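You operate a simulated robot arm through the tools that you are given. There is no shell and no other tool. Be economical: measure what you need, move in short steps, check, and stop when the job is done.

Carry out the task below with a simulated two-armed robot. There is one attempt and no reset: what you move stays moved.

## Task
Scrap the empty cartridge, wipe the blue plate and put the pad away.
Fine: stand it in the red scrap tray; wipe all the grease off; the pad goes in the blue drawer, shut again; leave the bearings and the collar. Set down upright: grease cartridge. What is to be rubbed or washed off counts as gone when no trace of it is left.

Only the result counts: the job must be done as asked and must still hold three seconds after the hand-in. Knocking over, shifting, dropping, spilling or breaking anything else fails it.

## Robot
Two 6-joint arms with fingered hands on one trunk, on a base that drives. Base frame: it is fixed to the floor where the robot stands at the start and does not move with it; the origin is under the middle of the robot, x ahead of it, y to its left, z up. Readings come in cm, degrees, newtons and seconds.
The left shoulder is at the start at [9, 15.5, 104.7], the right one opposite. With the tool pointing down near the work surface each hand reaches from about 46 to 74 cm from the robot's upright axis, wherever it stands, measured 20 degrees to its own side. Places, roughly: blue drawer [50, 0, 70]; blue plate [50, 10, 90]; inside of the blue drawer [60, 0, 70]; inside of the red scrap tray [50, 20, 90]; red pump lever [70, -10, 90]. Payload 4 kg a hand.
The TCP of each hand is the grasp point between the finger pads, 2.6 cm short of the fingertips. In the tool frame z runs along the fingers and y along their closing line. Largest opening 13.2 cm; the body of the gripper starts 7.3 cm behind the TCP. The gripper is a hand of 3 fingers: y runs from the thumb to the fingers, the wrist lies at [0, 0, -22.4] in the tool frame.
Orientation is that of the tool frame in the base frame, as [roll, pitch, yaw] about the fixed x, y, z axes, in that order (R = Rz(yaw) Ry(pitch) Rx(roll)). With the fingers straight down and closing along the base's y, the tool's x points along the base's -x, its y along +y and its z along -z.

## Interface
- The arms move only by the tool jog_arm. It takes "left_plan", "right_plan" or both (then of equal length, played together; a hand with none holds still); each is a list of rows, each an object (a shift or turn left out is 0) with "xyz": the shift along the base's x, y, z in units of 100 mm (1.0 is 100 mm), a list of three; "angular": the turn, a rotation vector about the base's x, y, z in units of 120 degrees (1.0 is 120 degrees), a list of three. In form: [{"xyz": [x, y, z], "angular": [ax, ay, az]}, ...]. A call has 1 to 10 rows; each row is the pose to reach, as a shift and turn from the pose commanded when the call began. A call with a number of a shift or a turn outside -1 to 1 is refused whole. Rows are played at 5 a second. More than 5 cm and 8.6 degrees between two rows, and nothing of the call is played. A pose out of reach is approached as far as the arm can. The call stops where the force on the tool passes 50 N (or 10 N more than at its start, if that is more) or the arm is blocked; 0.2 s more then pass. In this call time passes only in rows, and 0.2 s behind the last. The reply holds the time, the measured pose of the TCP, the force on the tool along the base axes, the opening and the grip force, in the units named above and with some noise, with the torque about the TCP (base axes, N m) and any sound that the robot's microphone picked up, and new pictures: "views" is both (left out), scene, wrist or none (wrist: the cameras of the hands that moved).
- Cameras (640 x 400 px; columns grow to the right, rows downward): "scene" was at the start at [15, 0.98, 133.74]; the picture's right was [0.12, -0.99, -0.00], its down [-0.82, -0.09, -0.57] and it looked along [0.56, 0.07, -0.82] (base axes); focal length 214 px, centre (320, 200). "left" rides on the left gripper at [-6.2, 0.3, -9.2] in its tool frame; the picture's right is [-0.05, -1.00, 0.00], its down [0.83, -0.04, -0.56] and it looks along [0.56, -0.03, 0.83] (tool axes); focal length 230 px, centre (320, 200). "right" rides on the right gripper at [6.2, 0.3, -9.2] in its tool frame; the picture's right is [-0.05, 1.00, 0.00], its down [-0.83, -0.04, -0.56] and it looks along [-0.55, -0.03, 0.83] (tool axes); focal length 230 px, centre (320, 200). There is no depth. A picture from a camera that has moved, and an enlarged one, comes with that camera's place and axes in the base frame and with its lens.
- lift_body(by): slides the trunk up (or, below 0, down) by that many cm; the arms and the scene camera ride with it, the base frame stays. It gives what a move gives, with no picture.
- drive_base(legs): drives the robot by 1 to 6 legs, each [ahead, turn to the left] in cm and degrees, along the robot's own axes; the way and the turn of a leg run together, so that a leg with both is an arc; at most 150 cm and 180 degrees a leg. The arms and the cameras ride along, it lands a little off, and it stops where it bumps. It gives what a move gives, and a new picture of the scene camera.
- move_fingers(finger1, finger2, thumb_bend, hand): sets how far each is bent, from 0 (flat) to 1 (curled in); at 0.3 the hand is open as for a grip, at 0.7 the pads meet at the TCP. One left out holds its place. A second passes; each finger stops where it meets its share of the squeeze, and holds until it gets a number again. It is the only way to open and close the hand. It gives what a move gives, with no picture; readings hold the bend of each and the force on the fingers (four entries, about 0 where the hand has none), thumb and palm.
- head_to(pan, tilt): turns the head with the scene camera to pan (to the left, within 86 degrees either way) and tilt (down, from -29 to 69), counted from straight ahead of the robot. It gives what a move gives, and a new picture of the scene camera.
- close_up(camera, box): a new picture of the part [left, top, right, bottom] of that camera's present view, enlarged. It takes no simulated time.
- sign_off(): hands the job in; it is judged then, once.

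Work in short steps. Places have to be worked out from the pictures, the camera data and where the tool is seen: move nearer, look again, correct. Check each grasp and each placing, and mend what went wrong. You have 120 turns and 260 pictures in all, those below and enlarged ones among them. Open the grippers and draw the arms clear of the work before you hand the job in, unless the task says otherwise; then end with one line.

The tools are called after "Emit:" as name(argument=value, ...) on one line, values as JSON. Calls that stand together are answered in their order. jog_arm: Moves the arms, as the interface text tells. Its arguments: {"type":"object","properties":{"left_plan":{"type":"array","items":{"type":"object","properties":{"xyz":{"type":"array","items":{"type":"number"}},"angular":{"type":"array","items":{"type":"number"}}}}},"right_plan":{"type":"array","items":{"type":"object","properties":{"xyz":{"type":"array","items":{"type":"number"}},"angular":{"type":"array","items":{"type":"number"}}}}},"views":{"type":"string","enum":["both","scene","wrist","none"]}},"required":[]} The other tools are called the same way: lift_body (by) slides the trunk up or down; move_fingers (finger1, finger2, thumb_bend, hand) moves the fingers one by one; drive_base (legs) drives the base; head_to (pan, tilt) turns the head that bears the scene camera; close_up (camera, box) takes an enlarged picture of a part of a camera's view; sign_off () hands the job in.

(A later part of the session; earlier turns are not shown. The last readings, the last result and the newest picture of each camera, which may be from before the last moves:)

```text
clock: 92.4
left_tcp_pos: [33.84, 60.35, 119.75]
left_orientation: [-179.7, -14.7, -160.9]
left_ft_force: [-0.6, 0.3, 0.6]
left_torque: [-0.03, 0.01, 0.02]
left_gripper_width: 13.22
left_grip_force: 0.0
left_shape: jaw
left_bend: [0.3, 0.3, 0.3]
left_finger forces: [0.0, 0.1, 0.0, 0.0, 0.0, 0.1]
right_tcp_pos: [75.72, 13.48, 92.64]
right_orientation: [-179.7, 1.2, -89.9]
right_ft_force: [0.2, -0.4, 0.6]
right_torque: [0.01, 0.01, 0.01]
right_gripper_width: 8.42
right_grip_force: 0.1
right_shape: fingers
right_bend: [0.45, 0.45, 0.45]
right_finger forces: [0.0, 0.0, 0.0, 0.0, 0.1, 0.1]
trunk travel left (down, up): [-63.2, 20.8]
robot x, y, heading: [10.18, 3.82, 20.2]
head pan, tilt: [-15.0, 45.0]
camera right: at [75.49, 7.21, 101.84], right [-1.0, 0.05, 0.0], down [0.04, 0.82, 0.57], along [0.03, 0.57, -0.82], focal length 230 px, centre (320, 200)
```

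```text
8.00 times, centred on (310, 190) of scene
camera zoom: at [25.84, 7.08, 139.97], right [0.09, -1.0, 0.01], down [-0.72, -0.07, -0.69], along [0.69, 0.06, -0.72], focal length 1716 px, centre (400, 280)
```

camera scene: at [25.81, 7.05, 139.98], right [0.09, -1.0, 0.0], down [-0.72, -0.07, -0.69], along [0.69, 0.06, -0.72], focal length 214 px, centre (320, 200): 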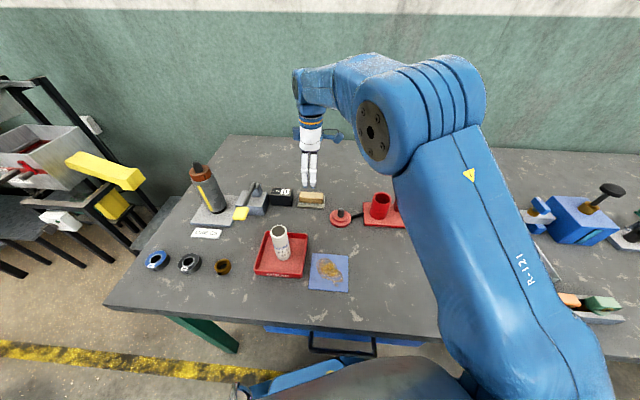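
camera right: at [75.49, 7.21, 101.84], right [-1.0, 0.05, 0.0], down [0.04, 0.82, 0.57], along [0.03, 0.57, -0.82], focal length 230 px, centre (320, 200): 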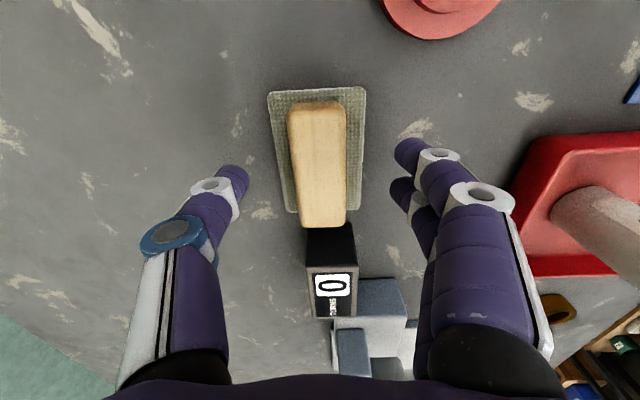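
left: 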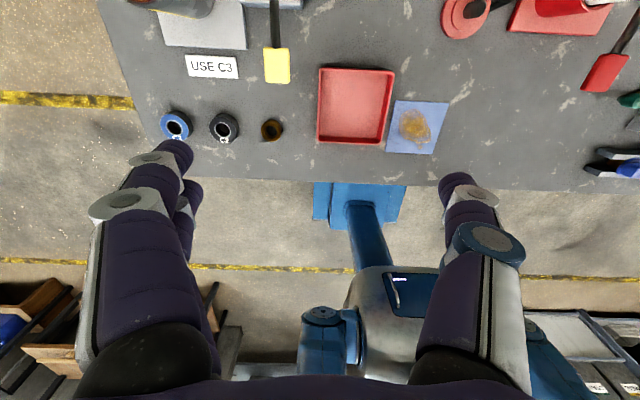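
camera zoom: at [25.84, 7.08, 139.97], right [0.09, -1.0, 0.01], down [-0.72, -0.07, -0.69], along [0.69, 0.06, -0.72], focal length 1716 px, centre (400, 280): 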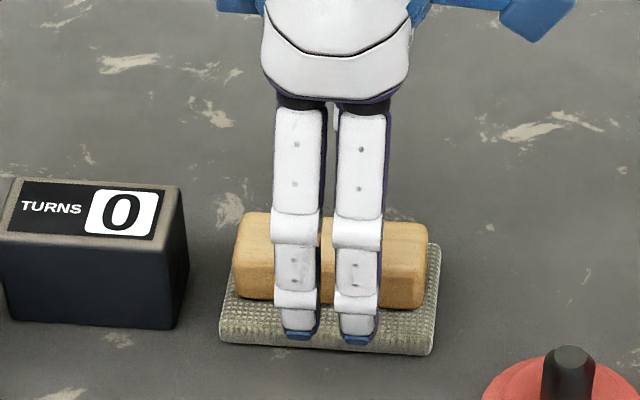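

Fingers straddle the handle well. I'll lower 0.9 cm and close.

Emit:
jog_arm(right_plan=[{"xyz": [0, -0.01, -0.04]}, {"xyz": [0, -0.01, -0.09]}], views="none")

Emit:
move_fingers(hand="right", finger1=0.85, finger2=0.85, thumb_bend=0.85)

Emit:
close_up(camera="scene", box=[270, 165, 350, 215])

```text
clock: 93.0
left_tcp_pos: [33.77, 60.35, 119.63]
left_orientation: [-179.7, -14.7, -160.7]
left_ft_force: [0.4, 0.7, 0.2]
left_torque: [0.0, -0.03, -0.01]
left_gripper_width: 13.21
left_grip_force: 0.1
left_shape: jaw
left_bend: [0.3, 0.3, 0.3]
left_finger forces: [0.0, 0.0, 0.1, 0.0, 0.1, 0.1]
right_tcp_pos: [75.76, 13.45, 91.81]
right_orientation: [-179.8, 1.1, -90.0]
right_ft_force: [0.0, -0.2, 0.0]
right_torque: [0.0, -0.02, 0.0]
right_gripper_width: 8.45
right_grip_force: 0.0
right_shape: fingers
right_bend: [0.45, 0.45, 0.45]
right_finger forces: [0.1, 0.1, 0.0, 0.0, 0.0, 0.1]
trunk travel left (down, up): [-63.2, 20.8]
robot x, y, heading: [10.3, 3.31, 20.0]
head pan, tilt: [-15.0, 45.0]
```

```text
clock: 94.0
left_tcp_pos: [33.88, 60.3, 119.62]
left_orientation: [-179.7, -14.5, -160.8]
left_ft_force: [0.1, -1.2, 0.3]
left_torque: [-0.01, 0.01, 0.01]
left_gripper_width: 13.19
left_grip_force: 0.0
left_shape: jaw
left_bend: [0.3, 0.3, 0.3]
left_finger forces: [0.1, 0.0, 0.0, 0.0, 0.0, 0.0]
right_tcp_pos: [75.74, 13.26, 91.9]
right_orientation: [-179.7, 1.1, -89.9]
right_ft_force: [0.2, -0.7, 0.3]
right_torque: [0.02, 0.03, 0.0]
right_gripper_width: 3.0
right_grip_force: 23.4
right_shape: fingers
right_bend: [0.63, 0.63, 0.67]
right_finger forces: [11.4, 11.4, 0.0, 0.0, 23.1, 0.1]
trunk travel left (down, up): [-63.2, 20.8]
robot x, y, heading: [10.61, 3.16, 20.3]
head pan, tilt: [-15.0, 45.0]
```

```text
8.00 times, centred on (310, 190) of scene
camera zoom: at [25.78, 7.06, 139.98], right [0.09, -1.0, 0.0], down [-0.72, -0.07, -0.69], along [0.69, 0.06, -0.72], focal length 1716 px, centre (400, 280)
```

zoom: 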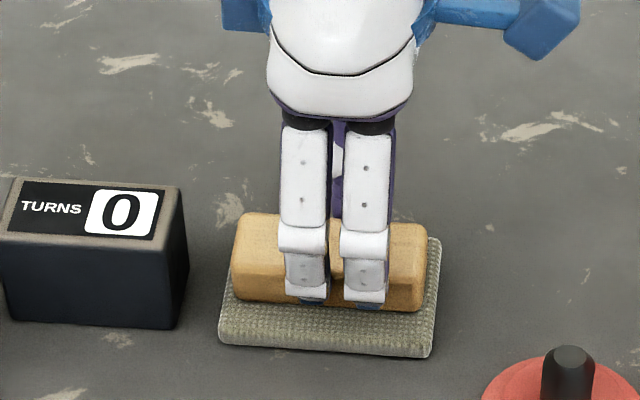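

Firm grip (3.0 cm wide, 23 N). Lifting slowly, 10 cm.

Emit:
jog_arm(right_plan=[{"xyz": [0, 0, 0.08]}, {"xyz": [0, 0, 0.18]}, {"xyz": [0, 0, 0.3]}, {"xyz": [0, 0, 0.42]}, {"xyz": [0, 0, 0.54]}, {"xyz": [0, 0, 0.66]}, {"xyz": [0, 0, 0.78]}, {"xyz": [0, 0, 0.9]}], views="both")

```text
clock: 95.8
left_tcp_pos: [33.85, 60.32, 119.66]
left_orientation: [-179.7, -14.5, -160.8]
left_ft_force: [0.4, -0.1, -1.1]
left_torque: [0.02, 0.02, -0.02]
left_gripper_width: 13.21
left_grip_force: 0.0
left_shape: jaw
left_bend: [0.3, 0.3, 0.3]
left_finger forces: [0.1, 0.1, 0.0, 0.0, 0.0, 0.1]
right_tcp_pos: [75.7, 13.33, 100.73]
right_orientation: [-179.7, 1.0, -90.1]
right_ft_force: [-0.5, 1.2, -1.5]
right_torque: [-0.02, -0.01, -0.03]
right_gripper_width: 2.94
right_grip_force: 22.8
right_shape: fingers
right_bend: [0.62, 0.62, 0.68]
right_finger forces: [11.4, 11.4, 0.0, 0.1, 22.7, 0.0]
trunk travel left (down, up): [-63.2, 20.8]
robot x, y, heading: [10.29, 3.58, 20.2]
head pan, tilt: [-15.0, 45.0]
camera scene: at [25.8, 7.07, 139.98], right [0.09, -1.0, 0.01], down [-0.72, -0.07, -0.69], along [0.69, 0.06, -0.72], focal length 214 px, centre (320, 200)
camera right: at [75.4, 7.01, 110.04], right [-1.0, 0.05, 0.0], down [0.04, 0.82, 0.57], along [0.03, 0.57, -0.82], focal length 230 px, centre (320, 200)
```

scene: 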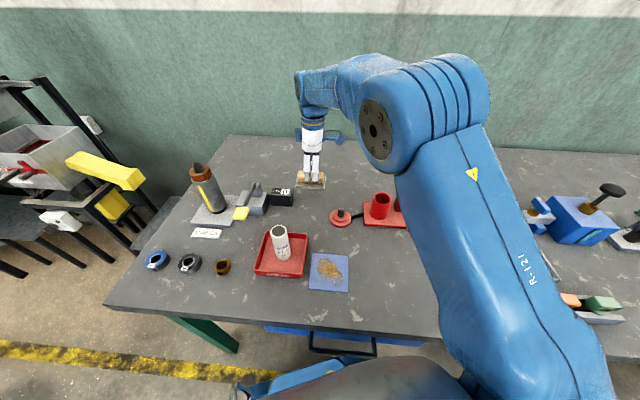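
right: 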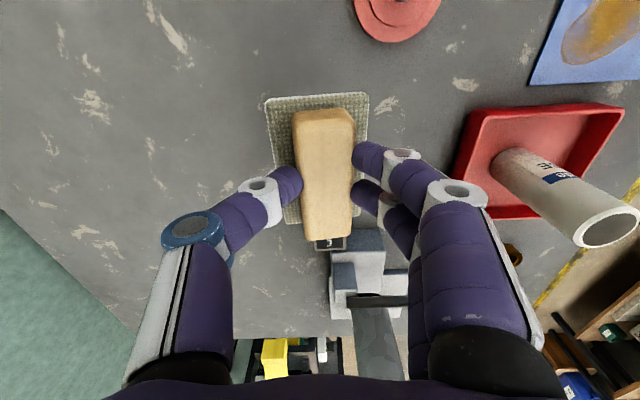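

The pad is held. I'll raise it a little more and back the robot 14 cm so the plate (x 46–57, y 1.5–11.7) comes into good reach.

Emit:
jog_arm(right_plan=[{"xyz": [-0.05, 0, 0.1]}, {"xyz": [-0.1, -0.02, 0.2]}, {"xyz": [-0.15, -0.04, 0.3]}, {"xyz": [-0.2, -0.06, 0.4]}], views="none")

Emit:
drive_base(legs=[[-14, 0]])

Emit:
jog_arm(right_plan=[{"xyz": [0, 0, 0]}, {"xyz": [0, 0, 0]}, {"xyz": [0, 0, 0]}], views="scene")

```text
clock: 96.8
left_tcp_pos: [33.76, 60.48, 119.74]
left_orientation: [-179.7, -14.7, -161.0]
left_ft_force: [0.3, -0.2, 0.4]
left_torque: [-0.01, 0.02, 0.02]
left_gripper_width: 13.21
left_grip_force: 0.1
left_shape: jaw
left_bend: [0.3, 0.3, 0.3]
left_finger forces: [0.0, 0.1, 0.1, 0.0, 0.1, 0.1]
right_tcp_pos: [73.66, 12.72, 104.91]
right_orientation: [-179.6, 1.2, -89.9]
right_ft_force: [-0.2, -0.3, -1.0]
right_torque: [-0.03, 0.0, 0.01]
right_gripper_width: 2.96
right_grip_force: 22.4
right_shape: fingers
right_bend: [0.62, 0.62, 0.68]
right_finger forces: [11.5, 11.5, 0.0, 0.0, 22.6, 0.0]
trunk travel left (down, up): [-63.2, 20.8]
robot x, y, heading: [10.26, 3.52, 19.9]
head pan, tilt: [-15.0, 45.0]
```

```text
clock: 98.2
left_tcp_pos: [21.27, 55.9, 121.14]
left_orientation: [-179.5, -13.2, -160.7]
left_ft_force: [0.0, 0.3, -0.2]
left_torque: [-0.01, 0.03, -0.04]
left_gripper_width: 13.19
left_grip_force: 0.0
left_shape: jaw
left_bend: [0.3, 0.3, 0.3]
left_finger forces: [0.0, 0.0, 0.1, 0.1, 0.0, 0.0]
right_tcp_pos: [60.92, 7.96, 104.7]
right_orientation: [-179.9, 1.1, -90.1]
right_ft_force: [-0.5, -0.3, 0.1]
right_torque: [0.03, 0.0, 0.01]
right_gripper_width: 2.95
right_grip_force: 23.3
right_shape: fingers
right_bend: [0.62, 0.62, 0.68]
right_finger forces: [11.4, 11.5, 0.0, 0.1, 22.7, 0.0]
trunk travel left (down, up): [-63.2, 20.8]
robot x, y, heading: [-2.58, -1.07, 20.2]
head pan, tilt: [-15.0, 45.0]
camera scene: at [13.0, 2.28, 139.95], right [0.09, -1.0, 0.01], down [-0.72, -0.07, -0.69], along [0.69, 0.06, -0.72], focal length 214 px, centre (320, 200)
```

scene: 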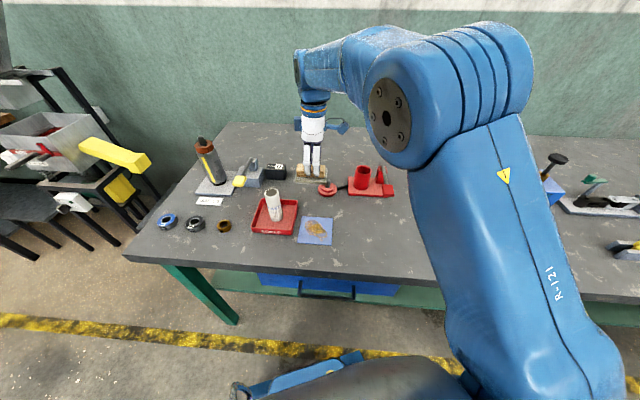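

```text
clock: 99.0
left_tcp_pos: [19.91, 55.58, 119.2]
left_orientation: [-179.5, -17.1, -161.1]
left_ft_force: [-0.4, 0.1, -0.1]
left_torque: [-0.01, -0.03, -0.01]
left_gripper_width: 13.22
left_grip_force: 0.1
left_shape: jaw
left_bend: [0.3, 0.3, 0.3]
left_finger forces: [0.0, 0.0, 0.0, 0.0, 0.0, 0.0]
right_tcp_pos: [58.83, 7.24, 106.13]
right_orientation: [-178.6, 1.6, -90.2]
right_ft_force: [0.5, 0.1, -0.6]
right_torque: [-0.02, -0.01, -0.03]
right_gripper_width: 2.96
right_grip_force: 22.0
right_shape: fingers
right_bend: [0.62, 0.62, 0.68]
right_finger forces: [11.1, 11.0, 0.0, 0.0, 21.8, 0.1]
trunk travel left (down, up): [-63.2, 20.8]
robot x, y, heading: [-2.41, -1.3, 20.1]
head pan, tilt: [-15.0, 45.0]
camera scene: at [12.61, 2.26, 140.0], right [0.09, -1.0, 0.01], down [-0.72, -0.07, -0.7], along [0.69, 0.06, -0.72], focal length 214 px, centre (320, 200)
```

scene: 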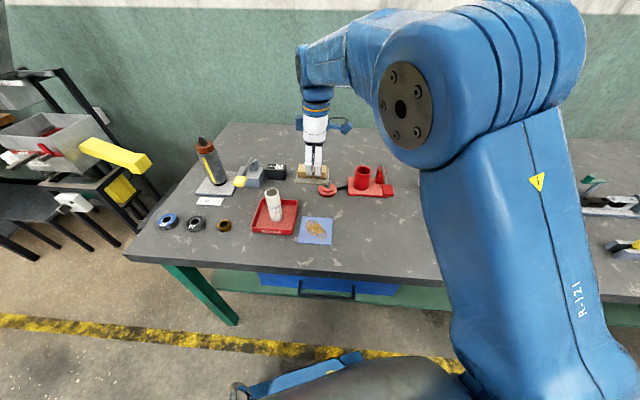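

Hand at (58.8,7.2,106). I'll move over the plate, level slightly, and descend to about z 97.

Emit:
jog_arm(right_plan=[{"xyz": [-0.1, -0.01, -0.1], "angular": [-0.002, 0.004, 0]}, {"xyz": [-0.2, -0.02, -0.2], "angular": [-0.004, 0.009, 0]}, {"xyz": [-0.3, -0.03, -0.3], "angular": [-0.004, 0.009, 0]}, {"xyz": [-0.4, -0.04, -0.42], "angular": [-0.004, 0.009, 0]}, {"xyz": [-0.5, -0.05, -0.54], "angular": [-0.004, 0.009, 0]}, {"xyz": [-0.58, -0.05, -0.66], "angular": [-0.004, 0.009, 0]}, {"xyz": [-0.58, -0.05, -0.78], "angular": [-0.004, 0.009, 0]}, {"xyz": [-0.58, -0.05, -0.9], "angular": [-0.004, 0.009, 0]}], views="wrist")

Emit:
close_up(camera="scene", box=[250, 170, 410, 270])

```text
clock: 100.8
left_tcp_pos: [20.06, 55.39, 119.22]
left_orientation: [-179.5, -17.1, -160.9]
left_ft_force: [0.8, 0.5, 0.1]
left_torque: [-0.02, -0.04, 0.01]
left_gripper_width: 13.21
left_grip_force: 0.1
left_shape: jaw
left_bend: [0.3, 0.3, 0.3]
left_finger forces: [0.0, 0.0, 0.0, 0.0, 0.0, 0.1]
right_tcp_pos: [53.47, 6.81, 96.88]
right_orientation: [-179.9, 1.0, -90.3]
right_ft_force: [-0.2, -0.3, -2.0]
right_torque: [0.0, -0.02, 0.0]
right_gripper_width: 2.94
right_grip_force: 22.3
right_shape: fingers
right_bend: [0.62, 0.62, 0.68]
right_finger forces: [11.1, 10.9, 0.1, 0.0, 21.9, 0.1]
trunk travel left (down, up): [-63.2, 20.8]
robot x, y, heading: [-2.47, -1.44, 20.0]
head pan, tilt: [-15.0, 45.0]
camera right: at [53.04, 0.51, 106.15], right [-1.0, 0.06, 0.0], down [0.04, 0.82, 0.57], along [0.03, 0.57, -0.82], focal length 230 px, centre (320, 200)
```

right: 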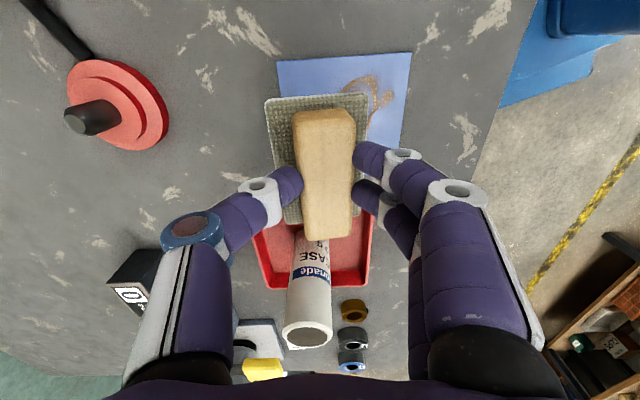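

```text
4.00 times, centred on (330, 220) of scene
camera zoom: at [12.85, 2.26, 139.97], right [0.09, -1.0, 0.01], down [-0.72, -0.07, -0.69], along [0.69, 0.06, -0.72], focal length 858 px, centre (280, 120)
```

zoom: 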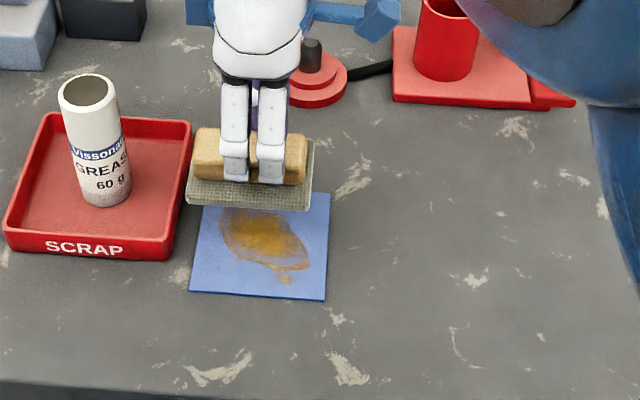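

Now descending to contact with the plate in small steps.

Emit:
jog_arm(right_plan=[{"xyz": [0, -0.01, -0.1]}, {"xyz": [0, -0.02, -0.2]}, {"xyz": [0, -0.02, -0.3]}, {"xyz": [0, -0.02, -0.36]}, {"xyz": [0, -0.02, -0.4]}], views="none")

Emit:
jog_arm(right_plan=[{"xyz": [0, 0, -0.02]}, {"xyz": [0, 0, -0.04]}], views="none")

```text
clock: 102.0
left_tcp_pos: [20.18, 55.45, 119.25]
left_orientation: [-179.5, -17.1, -160.9]
left_ft_force: [-0.1, 0.4, 0.1]
left_torque: [0.0, 0.01, 0.01]
left_gripper_width: 13.2
left_grip_force: 0.1
left_shape: jaw
left_bend: [0.3, 0.3, 0.3]
left_finger forces: [0.0, 0.0, 0.1, 0.0, 0.0, 0.0]
right_tcp_pos: [53.37, 6.48, 92.99]
right_orientation: [-179.7, 1.3, -90.5]
right_ft_force: [0.1, 1.0, -1.4]
right_torque: [0.03, -0.01, 0.02]
right_gripper_width: 2.95
right_grip_force: 21.9
right_shape: fingers
right_bend: [0.62, 0.62, 0.68]
right_finger forces: [11.0, 10.9, 0.0, 0.0, 21.8, 0.0]
trunk travel left (down, up): [-63.2, 20.8]
robot x, y, heading: [-2.67, -0.87, 20.1]
head pan, tilt: [-15.0, 45.0]
```

```text
clock: 102.5
left_tcp_pos: [20.09, 55.49, 119.21]
left_orientation: [-179.4, -17.1, -160.8]
left_ft_force: [-0.6, -0.1, 0.1]
left_torque: [0.03, 0.0, 0.01]
left_gripper_width: 13.2
left_grip_force: 0.0
left_shape: jaw
left_bend: [0.3, 0.3, 0.3]
left_finger forces: [0.1, 0.0, 0.1, 0.0, 0.0, 0.1]
right_tcp_pos: [53.31, 6.53, 92.61]
right_orientation: [-179.8, 1.3, -90.4]
right_ft_force: [0.7, -0.3, -1.3]
right_torque: [-0.01, 0.0, -0.03]
right_gripper_width: 2.93
right_grip_force: 22.1
right_shape: fingers
right_bend: [0.62, 0.62, 0.68]
right_finger forces: [11.1, 11.0, 0.0, 0.1, 21.9, 0.0]
trunk travel left (down, up): [-63.2, 20.8]
robot x, y, heading: [-2.58, -0.99, 20.0]
head pan, tilt: [-15.0, 45.0]
```

Emit:
jog_arm(right_plan=[{"xyz": [0, 0, -0.02]}, {"xyz": [0, 0, -0.04]}], views="none")

Emit:
jog_arm(right_plan=[{"xyz": [0, 0, -0.01]}, {"xyz": [0, 0, -0.02]}], views="none")

```text
clock: 103.2
left_tcp_pos: [20.07, 55.55, 119.12]
left_orientation: [-179.4, -17.1, -160.9]
left_ft_force: [-0.1, -0.3, 0.5]
left_torque: [0.0, -0.01, 0.0]
left_gripper_width: 13.19
left_grip_force: 0.0
left_shape: jaw
left_bend: [0.3, 0.3, 0.3]
left_finger forces: [0.1, 0.0, 0.1, 0.1, 0.0, 0.0]
right_tcp_pos: [53.42, 6.51, 92.22]
right_orientation: [-179.9, 1.4, -90.3]
right_ft_force: [0.2, -0.2, 2.7]
right_torque: [0.02, 0.05, 0.0]
right_gripper_width: 2.97
right_grip_force: 22.1
right_shape: fingers
right_bend: [0.62, 0.62, 0.68]
right_finger forces: [11.0, 10.6, 0.0, 0.0, 22.7, 0.0]
trunk travel left (down, up): [-63.2, 20.8]
robot x, y, heading: [-2.91, -1.49, 19.8]
head pan, tilt: [-15.0, 45.0]
```

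```text
clock: 103.8
left_tcp_pos: [19.94, 55.64, 119.12]
left_orientation: [-179.5, -17.1, -161.0]
left_ft_force: [0.2, -0.4, -0.3]
left_torque: [0.0, 0.03, 0.01]
left_gripper_width: 13.19
left_grip_force: 0.2
left_shape: jaw
left_bend: [0.3, 0.3, 0.3]
left_finger forces: [0.0, 0.0, 0.0, 0.0, 0.1, 0.0]
right_tcp_pos: [53.4, 6.49, 92.09]
right_orientation: [-179.6, 1.3, -90.5]
right_ft_force: [3.7, 1.1, 10.9]
right_torque: [0.05, 0.09, -0.03]
right_gripper_width: 2.95
right_grip_force: 23.4
right_shape: fingers
right_bend: [0.63, 0.63, 0.68]
right_finger forces: [10.3, 10.5, 0.0, 0.1, 25.5, 0.0]
trunk travel left (down, up): [-63.2, 20.8]
robot x, y, heading: [-2.58, -1.4, 19.8]
head pan, tilt: [-15.0, 45.0]
```

Contact at about 11 N. First stroke goes toward the robot and back, after which I'll check that the plate stays put.

Emit:
jog_arm(right_plan=[{"xyz": [-0.1, 0, 0]}, {"xyz": [-0.2, 0, 0]}, {"xyz": [-0.3, 0, 0]}, {"xyz": [-0.4, 0, 0]}, {"xyz": [-0.5, 0, 0]}, {"xyz": [-0.4, 0, 0]}, {"xyz": [-0.3, 0, 0]}, {"xyz": [-0.2, 0, 0]}, {"xyz": [-0.1, 0, 0]}, {"xyz": [0.05, 0, 0]}], views="scene")

Emit:
close_up(camera="scene", box=[250, 170, 410, 270])

```text
clock: 106.0
left_tcp_pos: [20.03, 55.35, 119.15]
left_orientation: [-179.4, -17.2, -160.9]
left_ft_force: [-0.8, 0.2, -0.2]
left_torque: [-0.04, 0.0, -0.03]
left_gripper_width: 13.16
left_grip_force: 0.2
left_shape: jaw
left_bend: [0.3, 0.3, 0.3]
left_finger forces: [0.1, 0.0, 0.0, 0.0, 0.0, 0.0]
right_tcp_pos: [53.87, 6.64, 92.04]
right_orientation: [-179.8, 1.0, -90.2]
right_ft_force: [0.4, -1.0, 8.5]
right_torque: [0.01, 0.27, 0.01]
right_gripper_width: 2.94
right_grip_force: 22.8
right_shape: fingers
right_bend: [0.64, 0.64, 0.68]
right_finger forces: [11.2, 11.5, 0.0, 0.0, 23.5, 0.1]
right hand out of reach, approached as far as the arm can: row 5
trunk travel left (down, up): [-63.2, 20.8]
robot x, y, heading: [-2.66, -1.34, 20.2]
head pan, tilt: [-15.0, 45.0]
camera scene: at [12.73, 2.2, 140.01], right [0.09, -1.0, 0.0], down [-0.72, -0.07, -0.69], along [0.69, 0.06, -0.72], focal length 214 px, centre (320, 200)
```

scene: 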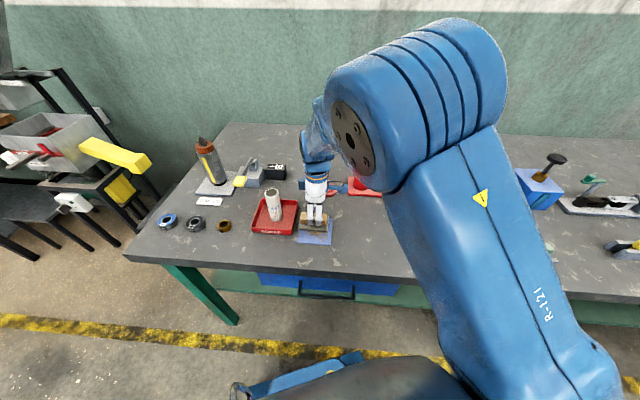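

```text
4.00 times, centred on (330, 220) of scene
camera zoom: at [12.73, 2.2, 140.01], right [0.09, -1.0, 0.0], down [-0.72, -0.07, -0.69], along [0.69, 0.06, -0.72], focal length 858 px, centre (280, 120)
```

zoom: 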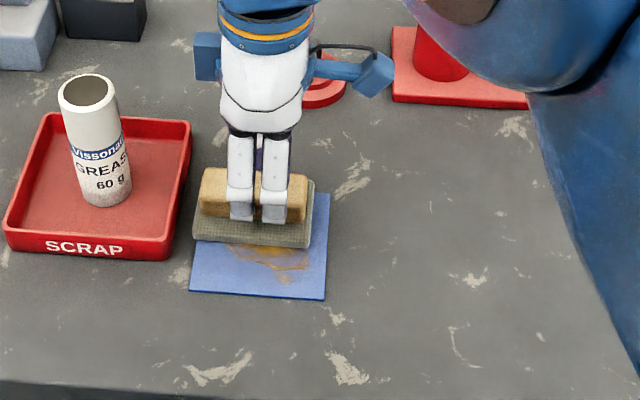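

The plate hasn't moved and the grease is fading. I'll keep stroking with slightly more pressure, within reach.

Emit:
jog_arm(right_plan=[{"xyz": [-0.1, 0, -0.01]}, {"xyz": [-0.2, 0, -0.01]}, {"xyz": [-0.3, 0, -0.01]}, {"xyz": [-0.42, 0, -0.01]}, {"xyz": [-0.3, 0, -0.01]}, {"xyz": [-0.18, 0, -0.01]}, {"xyz": [-0.06, 0, -0.01]}, {"xyz": [0.06, 0, -0.01]}, {"xyz": [0.12, 0, -0.01]}, {"xyz": [0.0, 0, -0.01]}], views="none")

Emit:
jog_arm(right_plan=[{"xyz": [-0.12, 0, 0]}, {"xyz": [-0.24, 0, 0]}, {"xyz": [-0.36, 0, 0]}, {"xyz": [-0.42, 0, 0]}, {"xyz": [-0.42, -0.08, 0]}, {"xyz": [-0.42, -0.16, 0]}, {"xyz": [-0.3, -0.16, 0]}, {"xyz": [-0.18, -0.16, 0]}, {"xyz": [-0.06, -0.16, 0]}, {"xyz": [0.05, -0.16, 0]}], views="none")

Emit:
close_up(camera="scene", box=[250, 170, 410, 270])

```text
clock: 108.2
left_tcp_pos: [19.97, 55.48, 119.29]
left_orientation: [-179.5, -17.0, -161.0]
left_ft_force: [0.3, -0.3, 0.0]
left_torque: [-0.01, 0.01, -0.05]
left_gripper_width: 13.21
left_grip_force: 0.1
left_shape: jaw
left_bend: [0.3, 0.3, 0.3]
left_finger forces: [0.0, 0.0, 0.1, 0.0, 0.1, 0.1]
right_tcp_pos: [53.8, 6.48, 91.92]
right_orientation: [-179.7, 1.0, -90.3]
right_ft_force: [5.4, -0.7, 9.9]
right_torque: [0.01, 0.04, -0.01]
right_gripper_width: 2.94
right_grip_force: 23.5
right_shape: fingers
right_bend: [0.65, 0.65, 0.68]
right_finger forces: [10.3, 10.1, 0.0, 0.0, 25.7, 0.1]
trunk travel left (down, up): [-63.2, 20.8]
robot x, y, heading: [-3.15, -1.37, 20.1]
head pan, tilt: [-15.0, 45.0]
```

```text
clock: 110.3
left_tcp_pos: [20.02, 55.58, 119.23]
left_orientation: [-179.4, -17.1, -160.9]
left_ft_force: [0.2, 1.0, -0.3]
left_torque: [-0.04, 0.02, 0.05]
left_gripper_width: 13.22
left_grip_force: 0.1
left_shape: jaw
left_bend: [0.3, 0.3, 0.3]
left_finger forces: [0.0, 0.1, 0.0, 0.1, 0.0, 0.1]
right_tcp_pos: [54.3, 4.88, 91.8]
right_orientation: [-179.8, 0.9, -90.2]
right_ft_force: [-3.0, 1.2, 6.1]
right_torque: [0.02, 0.45, -0.06]
right_gripper_width: 2.95
right_grip_force: 22.2
right_shape: fingers
right_bend: [0.64, 0.64, 0.68]
right_finger forces: [12.2, 11.8, 0.1, 0.1, 20.6, 0.0]
trunk travel left (down, up): [-63.2, 20.8]
robot x, y, heading: [-3.1, -1.33, 19.9]
head pan, tilt: [-15.0, 45.0]
```

```text
4.00 times, centred on (330, 220) of scene
camera zoom: at [12.75, 2.22, 139.99], right [0.09, -1.0, 0.0], down [-0.72, -0.07, -0.69], along [0.69, 0.06, -0.72], focal length 858 px, centre (280, 120)
```

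zoom: 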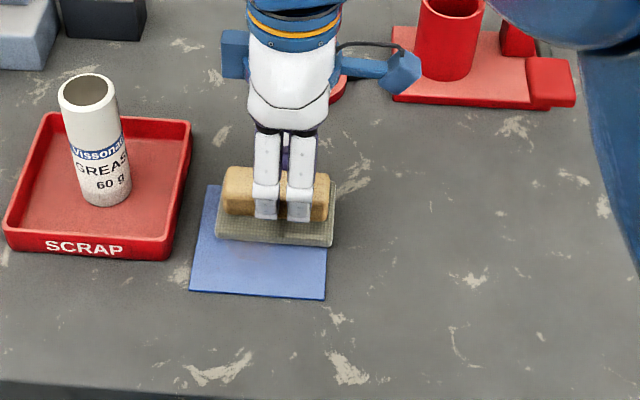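

Nearly clean, with a faint shadow left. More strokes with a small y spread.

Emit:
jog_arm(right_plan=[{"xyz": [-0.1, 0, -0.02]}, {"xyz": [-0.22, 0, -0.02]}, {"xyz": [-0.34, 0, -0.02]}, {"xyz": [-0.46, 0, -0.02]}, {"xyz": [-0.46, 0.1, -0.02]}, {"xyz": [-0.34, 0.1, -0.02]}, {"xyz": [-0.22, 0.1, -0.02]}, {"xyz": [-0.1, 0.1, -0.02]}, {"xyz": [0.02, 0.1, -0.02]}, {"xyz": [0.02, 0.2, -0.02]}], views="none")

Emit:
jog_arm(right_plan=[{"xyz": [-0.1, 0, -0.01]}, {"xyz": [-0.22, 0, -0.01]}, {"xyz": [-0.34, 0, -0.01]}, {"xyz": [-0.46, 0, -0.01]}, {"xyz": [-0.46, 0.07, -0.01]}, {"xyz": [-0.34, 0.07, -0.01]}, {"xyz": [-0.22, 0.07, -0.01]}, {"xyz": [-0.1, 0.07, -0.01]}, {"xyz": [0.02, 0.07, -0.01]}, {"xyz": [0.1, 0.07, -0.01]}], views="none")

Emit:
close_up(camera="scene", box=[280, 200, 360, 250])

```text
clock: 112.5
left_tcp_pos: [19.93, 55.47, 119.35]
left_orientation: [-179.5, -17.0, -160.9]
left_ft_force: [1.2, 0.4, 0.0]
left_torque: [0.02, 0.0, -0.03]
left_gripper_width: 13.2
left_grip_force: 0.0
left_shape: jaw
left_bend: [0.3, 0.3, 0.3]
left_finger forces: [0.0, 0.0, 0.0, 0.1, 0.0, 0.0]
right_tcp_pos: [54.4, 6.83, 91.75]
right_orientation: [-179.6, 1.0, -90.2]
right_ft_force: [1.2, -4.1, 8.7]
right_torque: [-0.1, 0.24, 0.15]
right_gripper_width: 2.94
right_grip_force: 23.6
right_shape: fingers
right_bend: [0.65, 0.64, 0.69]
right_finger forces: [11.1, 11.4, 0.1, 0.0, 23.9, 0.1]
trunk travel left (down, up): [-63.2, 20.8]
robot x, y, heading: [-2.78, -1.48, 20.2]
head pan, tilt: [-15.0, 45.0]
```

```text
clock: 114.8
left_tcp_pos: [19.75, 55.39, 119.4]
left_orientation: [-179.5, -16.9, -161.0]
left_ft_force: [-0.1, -0.8, 0.0]
left_torque: [0.02, 0.06, 0.04]
left_gripper_width: 13.19
left_grip_force: 0.1
left_shape: jaw
left_bend: [0.3, 0.3, 0.3]
left_finger forces: [0.1, 0.0, 0.0, 0.1, 0.0, 0.0]
right_tcp_pos: [55.12, 7.49, 91.61]
right_orientation: [-179.7, 0.8, -90.1]
right_ft_force: [-9.4, -1.0, 18.7]
right_torque: [0.04, 0.77, 0.0]
right_gripper_width: 2.99
right_grip_force: 24.0
right_shape: fingers
right_bend: [0.64, 0.64, 0.69]
right_finger forces: [14.5, 14.3, 0.0, 0.0, 19.0, 0.0]
trunk travel left (down, up): [-63.2, 20.8]
robot x, y, heading: [-2.69, -0.93, 19.8]
head pan, tilt: [-15.0, 45.0]
```

```text
8.00 times, centred on (320, 225) of scene
camera zoom: at [12.44, 2.23, 140.04], right [0.09, -1.0, 0.01], down [-0.72, -0.07, -0.7], along [0.69, 0.06, -0.72], focal length 1716 px, centre (320, 0)
```

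zoom: 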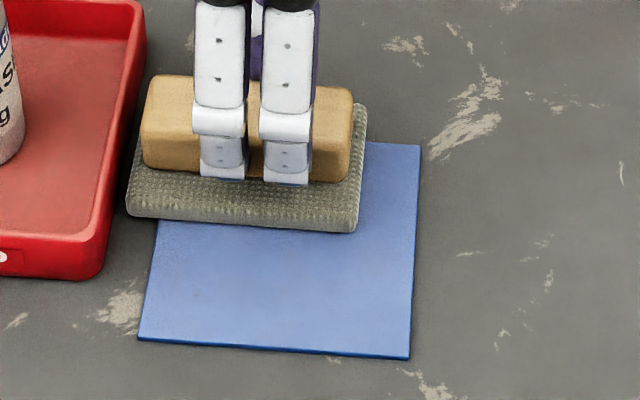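

The near part looks clean. A few strokes over the far part, then lift and inspect.

Emit:
jog_arm(right_plan=[{"xyz": [-0.1, -0.1, 0]}, {"xyz": [-0.2, -0.1, 0]}, {"xyz": [-0.1, -0.1, 0]}, {"xyz": [0.02, -0.1, 0]}, {"xyz": [0.02, -0.2, 0]}, {"xyz": [-0.1, -0.2, 0]}, {"xyz": [-0.2, -0.2, 0]}, {"xyz": [-0.3, -0.15, 0]}, {"xyz": [-0.3, -0.1, 0]}, {"xyz": [-0.2, -0.1, 0]}], views="none")

Emit:
jog_arm(right_plan=[{"xyz": [0, 0, 0.1]}, {"xyz": [0.1, 0, 0.22]}, {"xyz": [0.2, 0, 0.34]}, {"xyz": [0.32, 0, 0.46]}, {"xyz": [0.44, 0, 0.58]}, {"xyz": [0.56, 0, 0.7]}, {"xyz": [0.68, 0, 0.82]}, {"xyz": [0.8, 0, 0.94]}], views="wrist")

Emit:
close_up(camera="scene", box=[280, 200, 360, 250])

```text
clock: 117.0
left_tcp_pos: [19.96, 55.4, 119.17]
left_orientation: [-179.5, -17.0, -161.0]
left_ft_force: [-0.2, -0.7, 0.5]
left_torque: [0.02, -0.02, -0.01]
left_gripper_width: 13.19
left_grip_force: 0.1
left_shape: jaw
left_bend: [0.3, 0.3, 0.3]
left_finger forces: [0.1, 0.1, 0.0, 0.1, 0.0, 0.0]
right_tcp_pos: [53.63, 6.65, 91.74]
right_orientation: [-179.7, 1.2, -90.5]
right_ft_force: [1.9, 2.0, 7.9]
right_torque: [0.05, 0.23, -0.07]
right_gripper_width: 2.94
right_grip_force: 23.7
right_shape: fingers
right_bend: [0.63, 0.63, 0.69]
right_finger forces: [11.5, 11.0, 0.0, 0.1, 24.3, 0.0]
trunk travel left (down, up): [-63.2, 20.8]
robot x, y, heading: [-2.56, -0.98, 19.9]
head pan, tilt: [-15.0, 45.0]
```

```text
clock: 118.8
left_tcp_pos: [20.1, 55.51, 119.22]
left_orientation: [-179.5, -17.1, -160.9]
left_ft_force: [-0.4, 0.2, -0.1]
left_torque: [0.01, 0.03, -0.02]
left_gripper_width: 13.21
left_grip_force: 0.2
left_shape: jaw
left_bend: [0.3, 0.3, 0.3]
left_finger forces: [0.1, 0.1, 0.0, 0.0, 0.1, 0.1]
right_tcp_pos: [61.53, 6.58, 101.06]
right_orientation: [-179.9, 1.0, -90.3]
right_ft_force: [-0.3, 0.9, -1.1]
right_torque: [0.0, 0.05, -0.02]
right_gripper_width: 2.97
right_grip_force: 21.1
right_shape: fingers
right_bend: [0.63, 0.62, 0.69]
right_finger forces: [10.8, 10.6, 0.1, 0.0, 21.4, 0.0]
trunk travel left (down, up): [-63.2, 20.8]
robot x, y, heading: [-2.58, -0.92, 19.9]
head pan, tilt: [-15.0, 45.0]
camera right: at [61.18, 0.34, 110.26], right [-1.0, 0.06, 0.0], down [0.05, 0.82, 0.57], along [0.03, 0.57, -0.82], focal length 230 px, centre (320, 200)
```

right: 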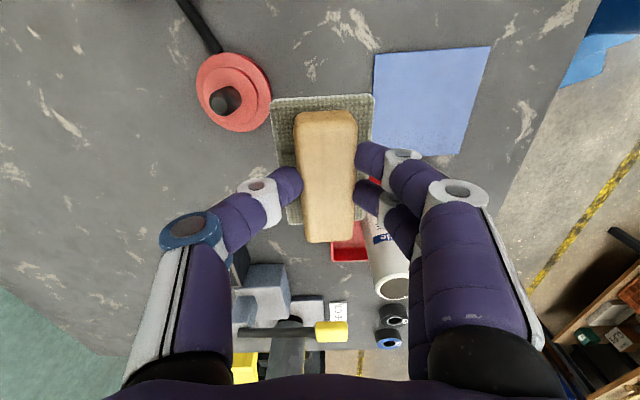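

```text
8.00 times, centred on (320, 225) of scene
camera zoom: at [12.86, 2.23, 139.97], right [0.09, -1.0, 0.0], down [-0.72, -0.07, -0.69], along [0.69, 0.06, -0.72], focal length 1716 px, centre (320, 0)
```

zoom: 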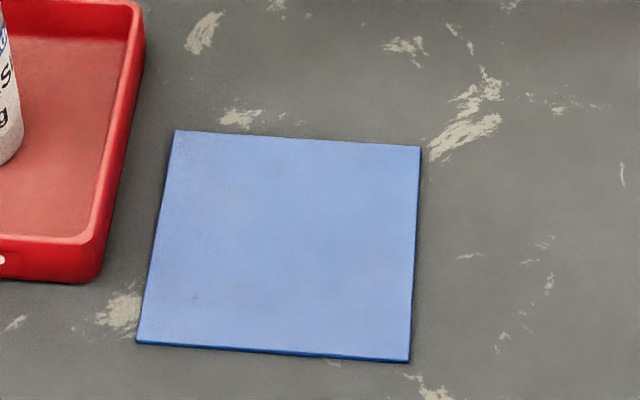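

Nearly spotless; I'll zoom in for faint traces.

Emit:
close_up(camera="scene", box=[294, 214, 334, 246])

Emit:
close_up(camera="right", box=[360, 40, 500, 160])

```text
12.50 times, centred on (314, 230) of scene
camera zoom: at [12.86, 2.23, 139.97], right [0.09, -1.0, 0.0], down [-0.72, -0.07, -0.69], along [0.69, 0.06, -0.72], focal length 2681 px, centre (395, -175)
```

zoom: 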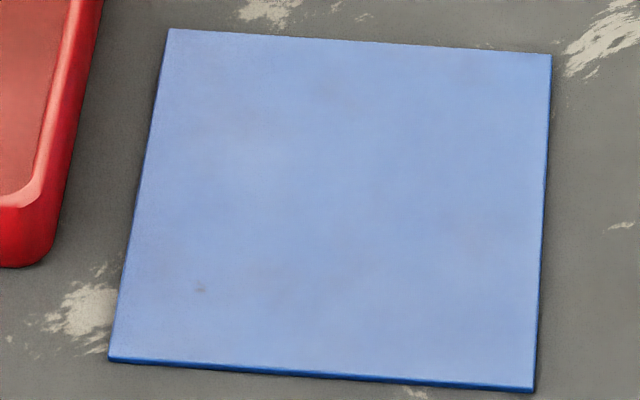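

```text
3.33 times, centred on (430, 100) of right
camera zoom: at [61.18, 0.34, 110.26], right [-1.0, 0.06, 0.0], down [0.05, 0.82, 0.57], along [0.03, 0.57, -0.82], focal length 767 px, centre (-47, 533)
```

zoom: 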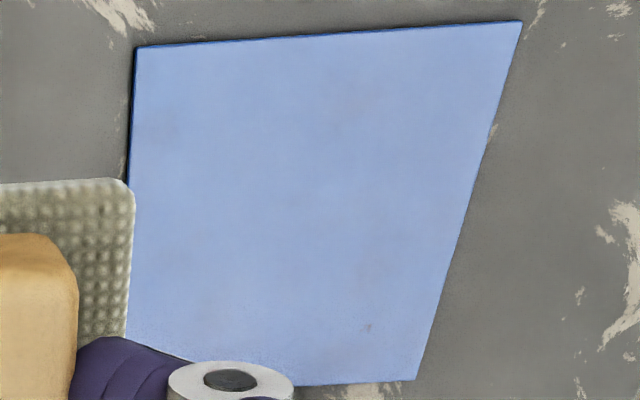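

One speck remains near (48.7,10), the near-left corner. I'll back the base 6 cm for better reach and wipe there again.

Emit:
drive_base(legs=[[-6, 0]])

Emit:
jog_arm(right_plan=[{"xyz": [0, 0, 0]}, {"xyz": [0, 0, 0]}, {"xyz": [0, 0, 0]}], views="none")

```text
clock: 119.7
left_tcp_pos: [15.38, 53.75, 119.92]
left_orientation: [-179.5, -15.8, -160.7]
left_ft_force: [0.9, 1.0, -2.4]
left_torque: [-0.05, 0.14, 0.01]
left_gripper_width: 13.19
left_grip_force: 0.0
left_shape: jaw
left_bend: [0.3, 0.3, 0.3]
left_finger forces: [0.2, 0.0, 0.1, 0.1, 0.0, 0.0]
right_tcp_pos: [56.93, 5.17, 100.12]
right_orientation: [179.3, 0.8, -90.0]
right_ft_force: [-0.3, -0.6, -1.8]
right_torque: [0.04, -0.03, 0.03]
right_gripper_width: 2.96
right_grip_force: 21.4
right_shape: fingers
right_bend: [0.63, 0.62, 0.69]
right_finger forces: [10.9, 10.6, 0.0, 0.0, 21.4, 0.0]
trunk travel left (down, up): [-63.2, 20.8]
robot x, y, heading: [-8.29, -3.25, 20.2]
head pan, tilt: [-15.0, 45.0]
camera scene: at [7.87, 0.35, 139.89], right [0.09, -1.0, 0.01], down [-0.72, -0.07, -0.69], along [0.69, 0.06, -0.72], focal length 214 px, centre (320, 200)
```

scene: 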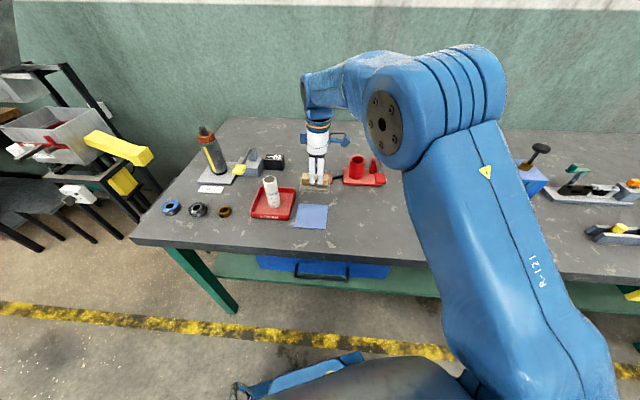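

```text
clock: 120.5
left_tcp_pos: [13.47, 53.39, 117.99]
left_orientation: [-179.6, -19.5, -160.8]
left_ft_force: [0.2, -0.7, 0.1]
left_torque: [0.03, 0.0, -0.01]
left_gripper_width: 13.2
left_grip_force: 0.1
left_shape: jaw
left_bend: [0.3, 0.3, 0.3]
left_finger forces: [0.1, 0.0, 0.1, 0.0, 0.0, 0.0]
right_tcp_pos: [54.79, 4.44, 101.69]
right_orientation: [-179.4, 1.1, -90.1]
right_ft_force: [0.4, -0.8, -0.6]
right_torque: [-0.02, -0.01, 0.0]
right_gripper_width: 2.96
right_grip_force: 20.9
right_shape: fingers
right_bend: [0.62, 0.62, 0.69]
right_finger forces: [10.9, 10.7, 0.0, 0.2, 21.7, 0.0]
trunk travel left (down, up): [-63.2, 20.8]
robot x, y, heading: [-8.53, -3.46, 20.3]
head pan, tilt: [-15.0, 45.0]
```

Now to (50,7.5) and down to just above contact.

Emit:
jog_arm(right_plan=[{"xyz": [-0.1, 0.06, -0.12]}, {"xyz": [-0.2, 0.12, -0.24]}, {"xyz": [-0.3, 0.18, -0.36]}, {"xyz": [-0.4, 0.25, -0.48]}, {"xyz": [-0.48, 0.31, -0.6]}, {"xyz": [-0.48, 0.31, -0.72]}, {"xyz": [-0.48, 0.31, -0.83]}, {"xyz": [-0.48, 0.31, -0.9]}], views="none")

Emit:
jog_arm(right_plan=[{"xyz": [0, 0, -0.02]}, {"xyz": [0, 0, -0.04]}, {"xyz": [0, 0, -0.06]}], views="none")

```text
clock: 122.3
left_tcp_pos: [13.61, 53.2, 118.1]
left_orientation: [-179.6, -19.5, -160.9]
left_ft_force: [0.1, 0.4, -0.4]
left_torque: [-0.02, -0.01, -0.04]
left_gripper_width: 13.18
left_grip_force: 0.0
left_shape: jaw
left_bend: [0.3, 0.3, 0.3]
left_finger forces: [0.1, 0.0, 0.0, 0.1, 0.0, 0.1]
right_tcp_pos: [50.25, 7.29, 92.54]
right_orientation: [-179.5, 1.3, -90.4]
right_ft_force: [1.1, -0.4, -1.9]
right_torque: [-0.02, 0.0, -0.02]
right_gripper_width: 2.96
right_grip_force: 21.1
right_shape: fingers
right_bend: [0.62, 0.62, 0.69]
right_finger forces: [11.0, 10.7, 0.0, 0.0, 21.7, 0.0]
trunk travel left (down, up): [-63.2, 20.8]
robot x, y, heading: [-8.36, -3.36, 20.0]
head pan, tilt: [-15.0, 45.0]
```

```text
clock: 123.1
left_tcp_pos: [13.69, 53.32, 118.01]
left_orientation: [-179.5, -19.5, -160.9]
left_ft_force: [0.2, 0.2, -0.1]
left_torque: [0.0, -0.03, -0.01]
left_gripper_width: 13.19
left_grip_force: 0.1
left_shape: jaw
left_bend: [0.3, 0.3, 0.3]
left_finger forces: [0.0, 0.1, 0.0, 0.0, 0.1, 0.1]
right_tcp_pos: [50.23, 7.52, 91.87]
right_orientation: [-179.4, 1.4, -90.5]
right_ft_force: [-0.6, 0.8, -0.3]
right_torque: [-0.01, -0.02, 0.01]
right_gripper_width: 2.95
right_grip_force: 22.0
right_shape: fingers
right_bend: [0.62, 0.62, 0.69]
right_finger forces: [11.1, 10.8, 0.0, 0.0, 21.6, 0.0]
trunk travel left (down, up): [-63.2, 20.8]
robot x, y, heading: [-8.61, -3.2, 19.9]
head pan, tilt: [-15.0, 45.0]
```

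Emit:
jog_arm(right_plan=[{"xyz": [0, 0, -0.02]}, {"xyz": [0, 0, -0.04]}], views="none")

Emit:
jog_arm(right_plan=[{"xyz": [-0.1, 0, -0.01]}, {"xyz": [-0.2, 0, -0.01]}, {"xyz": [-0.1, 0, -0.01]}, {"xyz": [0, 0, -0.01]}, {"xyz": [0.1, 0, -0.01]}, {"xyz": [0, 0.04, -0.01]}, {"xyz": [-0.1, 0.04, -0.01]}, {"xyz": [-0.2, 0.04, -0.01]}, {"xyz": [-0.1, 0, -0.01]}, {"xyz": [0.05, 0, -0.01]}], views="none")

```text
clock: 123.7
left_tcp_pos: [13.63, 53.27, 118.09]
left_orientation: [-179.5, -19.4, -160.9]
left_ft_force: [0.0, 0.7, -0.1]
left_torque: [-0.02, 0.01, -0.02]
left_gripper_width: 13.21
left_grip_force: 0.1
left_shape: jaw
left_bend: [0.3, 0.3, 0.3]
left_finger forces: [0.0, 0.0, 0.0, 0.0, 0.0, 0.0]
right_tcp_pos: [50.3, 7.32, 91.76]
right_orientation: [-179.2, 1.4, -90.4]
right_ft_force: [4.4, -0.2, 9.6]
right_torque: [0.01, 0.13, -0.01]
right_gripper_width: 2.96
right_grip_force: 23.0
right_shape: fingers
right_bend: [0.63, 0.62, 0.69]
right_finger forces: [10.7, 10.5, 0.0, 0.0, 25.7, 0.1]
trunk travel left (down, up): [-63.2, 20.8]
robot x, y, heading: [-8.29, -3.13, 19.8]
head pan, tilt: [-15.0, 45.0]
```

```text
clock: 125.9
left_tcp_pos: [13.42, 53.07, 118.29]
left_orientation: [-179.6, -19.4, -160.7]
left_ft_force: [0.0, 0.5, 0.2]
left_torque: [0.0, 0.01, 0.03]
left_gripper_width: 13.16
left_grip_force: 0.1
left_shape: jaw
left_bend: [0.3, 0.3, 0.3]
left_finger forces: [0.0, 0.0, 0.1, 0.0, 0.1, 0.0]
right_tcp_pos: [50.35, 7.41, 91.53]
right_orientation: [-179.1, 1.1, -90.1]
right_ft_force: [0.9, -3.1, 9.6]
right_torque: [-0.05, 0.32, -0.01]
right_gripper_width: 2.98
right_grip_force: 23.5
right_shape: fingers
right_bend: [0.63, 0.63, 0.69]
right_finger forces: [11.4, 11.8, 0.1, 0.0, 23.9, 0.1]
trunk travel left (down, up): [-63.2, 20.8]
robot x, y, heading: [-8.47, -3.16, 20.0]
head pan, tilt: [-15.0, 45.0]
```

One more sweep over the whole plate, then lift and inspect.

Emit:
jog_arm(right_plan=[{"xyz": [-0.12, 0.02, -0.01]}, {"xyz": [-0.22, 0.02, -0.01]}, {"xyz": [-0.1, 0, -0.01]}, {"xyz": [0.03, 0, -0.01]}, {"xyz": [0.16, 0, -0.01]}, {"xyz": [0.29, 0, -0.01]}, {"xyz": [0.41, 0, -0.01]}, {"xyz": [0.41, -0.12, -0.01]}, {"xyz": [0.28, -0.15, -0.01]}, {"xyz": [0.15, -0.15, -0.01]}], views="none")

Emit:
jog_arm(right_plan=[{"xyz": [-0.1, 0, 0]}, {"xyz": [-0.22, 0, 0]}, {"xyz": [-0.32, 0, 0]}, {"xyz": [-0.32, 0.1, 0]}, {"xyz": [-0.32, 0.16, 0]}, {"xyz": [-0.2, 0.16, 0]}, {"xyz": [-0.08, 0.16, 0]}, {"xyz": [0.02, 0.1, 0]}, {"xyz": [0.1, 0.05, 0]}], views="none")

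Emit:
jog_arm(right_plan=[{"xyz": [0, 0, 0.1]}, {"xyz": [0.1, 0, 0.22]}, {"xyz": [0.2, 0, 0.34]}, {"xyz": [0.32, 0, 0.46]}, {"xyz": [0.44, 0, 0.58]}, {"xyz": [0.56, 0, 0.7]}, {"xyz": [0.68, 0, 0.82]}, {"xyz": [0.8, 0, 0.94]}], views="wrist")

Emit:
close_up(camera="scene", box=[288, 198, 336, 234])

```text
clock: 128.1
left_tcp_pos: [13.47, 53.21, 118.02]
left_orientation: [-179.5, -19.4, -160.9]
left_ft_force: [-0.6, -1.0, 0.3]
left_torque: [0.0, 0.01, -0.01]
left_gripper_width: 13.2
left_grip_force: 0.1
left_shape: jaw
left_bend: [0.3, 0.3, 0.3]
left_finger forces: [0.0, 0.1, 0.1, 0.1, 0.1, 0.0]
right_tcp_pos: [52.1, 6.0, 91.49]
right_orientation: [-179.1, 1.2, -90.2]
right_ft_force: [7.1, -2.4, 15.4]
right_torque: [-0.04, 0.02, 0.05]
right_gripper_width: 2.93
right_grip_force: 24.7
right_shape: fingers
right_bend: [0.65, 0.65, 0.69]
right_finger forces: [10.4, 10.7, 0.0, 0.0, 28.0, 0.1]
trunk travel left (down, up): [-63.2, 20.8]
robot x, y, heading: [-8.22, -3.3, 20.0]
head pan, tilt: [-15.0, 45.0]
```

```text
clock: 130.1
left_tcp_pos: [13.4, 53.25, 118.08]
left_orientation: [-179.6, -19.3, -160.9]
left_ft_force: [1.2, -0.3, -0.2]
left_torque: [0.02, 0.01, 0.01]
left_gripper_width: 13.16
left_grip_force: 0.2
left_shape: jaw
left_bend: [0.3, 0.3, 0.3]
left_finger forces: [0.0, 0.1, 0.1, 0.0, 0.1, 0.0]
right_tcp_pos: [52.9, 6.55, 91.37]
right_orientation: [-179.2, 1.2, -90.2]
right_ft_force: [-5.0, 4.0, 13.1]
right_torque: [0.09, 0.54, -0.11]
right_gripper_width: 2.99
right_grip_force: 23.3
right_shape: fingers
right_bend: [0.63, 0.63, 0.69]
right_finger forces: [13.6, 12.5, 0.0, 0.0, 21.4, 0.0]
trunk travel left (down, up): [-63.2, 20.8]
robot x, y, heading: [-8.53, -3.48, 20.2]
head pan, tilt: [-15.0, 45.0]
```

```text
clock: 131.7
left_tcp_pos: [12.27, 52.85, 115.98]
left_orientation: [-179.4, -23.6, -161.1]
left_ft_force: [-0.4, 0.1, 0.1]
left_torque: [-0.01, -0.02, 0.01]
left_gripper_width: 13.18
left_grip_force: 0.0
left_shape: jaw
left_bend: [0.3, 0.3, 0.3]
left_finger forces: [0.0, 0.0, 0.0, 0.0, 0.0, 0.0]
right_tcp_pos: [57.87, 5.96, 100.49]
right_orientation: [-178.3, 1.5, -90.1]
right_ft_force: [0.6, -0.4, -1.2]
right_torque: [0.02, -0.04, -0.01]
right_gripper_width: 2.95
right_grip_force: 21.3
right_shape: fingers
right_bend: [0.62, 0.61, 0.69]
right_finger forces: [11.3, 10.7, 0.0, 0.1, 21.9, 0.0]
trunk travel left (down, up): [-63.2, 20.8]
robot x, y, heading: [-8.35, -3.12, 20.1]
head pan, tilt: [-15.0, 45.0]
stopped in row 7 (right hand): the arm was blocked; the commanded pose is now the measured one
camera right: at [57.27, -0.35, 109.67], right [-1.0, 0.06, -0.03], down [0.03, 0.82, 0.58], along [0.06, 0.58, -0.82], focal length 230 px, centre (320, 200)
```

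right: 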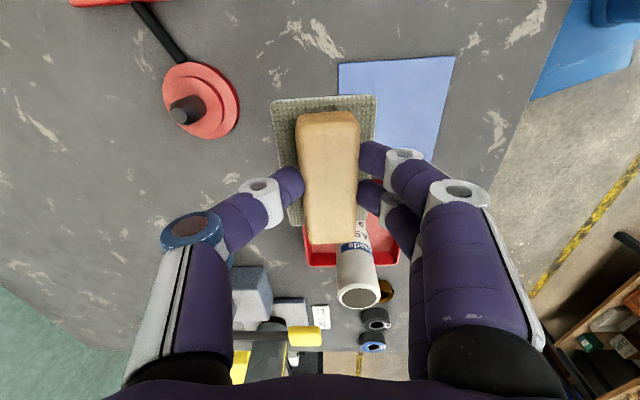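

```text
11.11 times, centred on (312, 216) of scene
camera zoom: at [6.93, 0.29, 140.0], right [0.09, -1.0, 0.01], down [-0.72, -0.07, -0.69], along [0.69, 0.06, -0.72], focal length 2383 px, centre (409, 22)
```

zoom: 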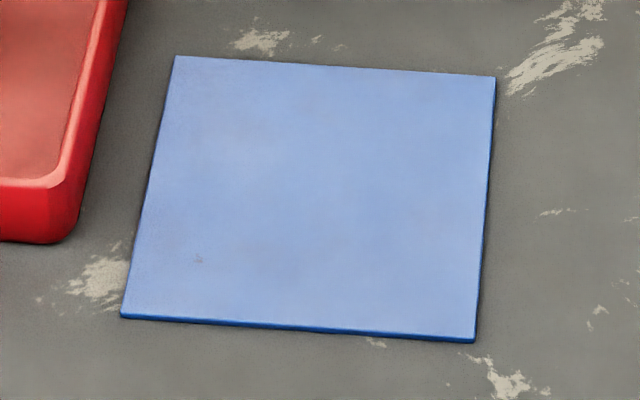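

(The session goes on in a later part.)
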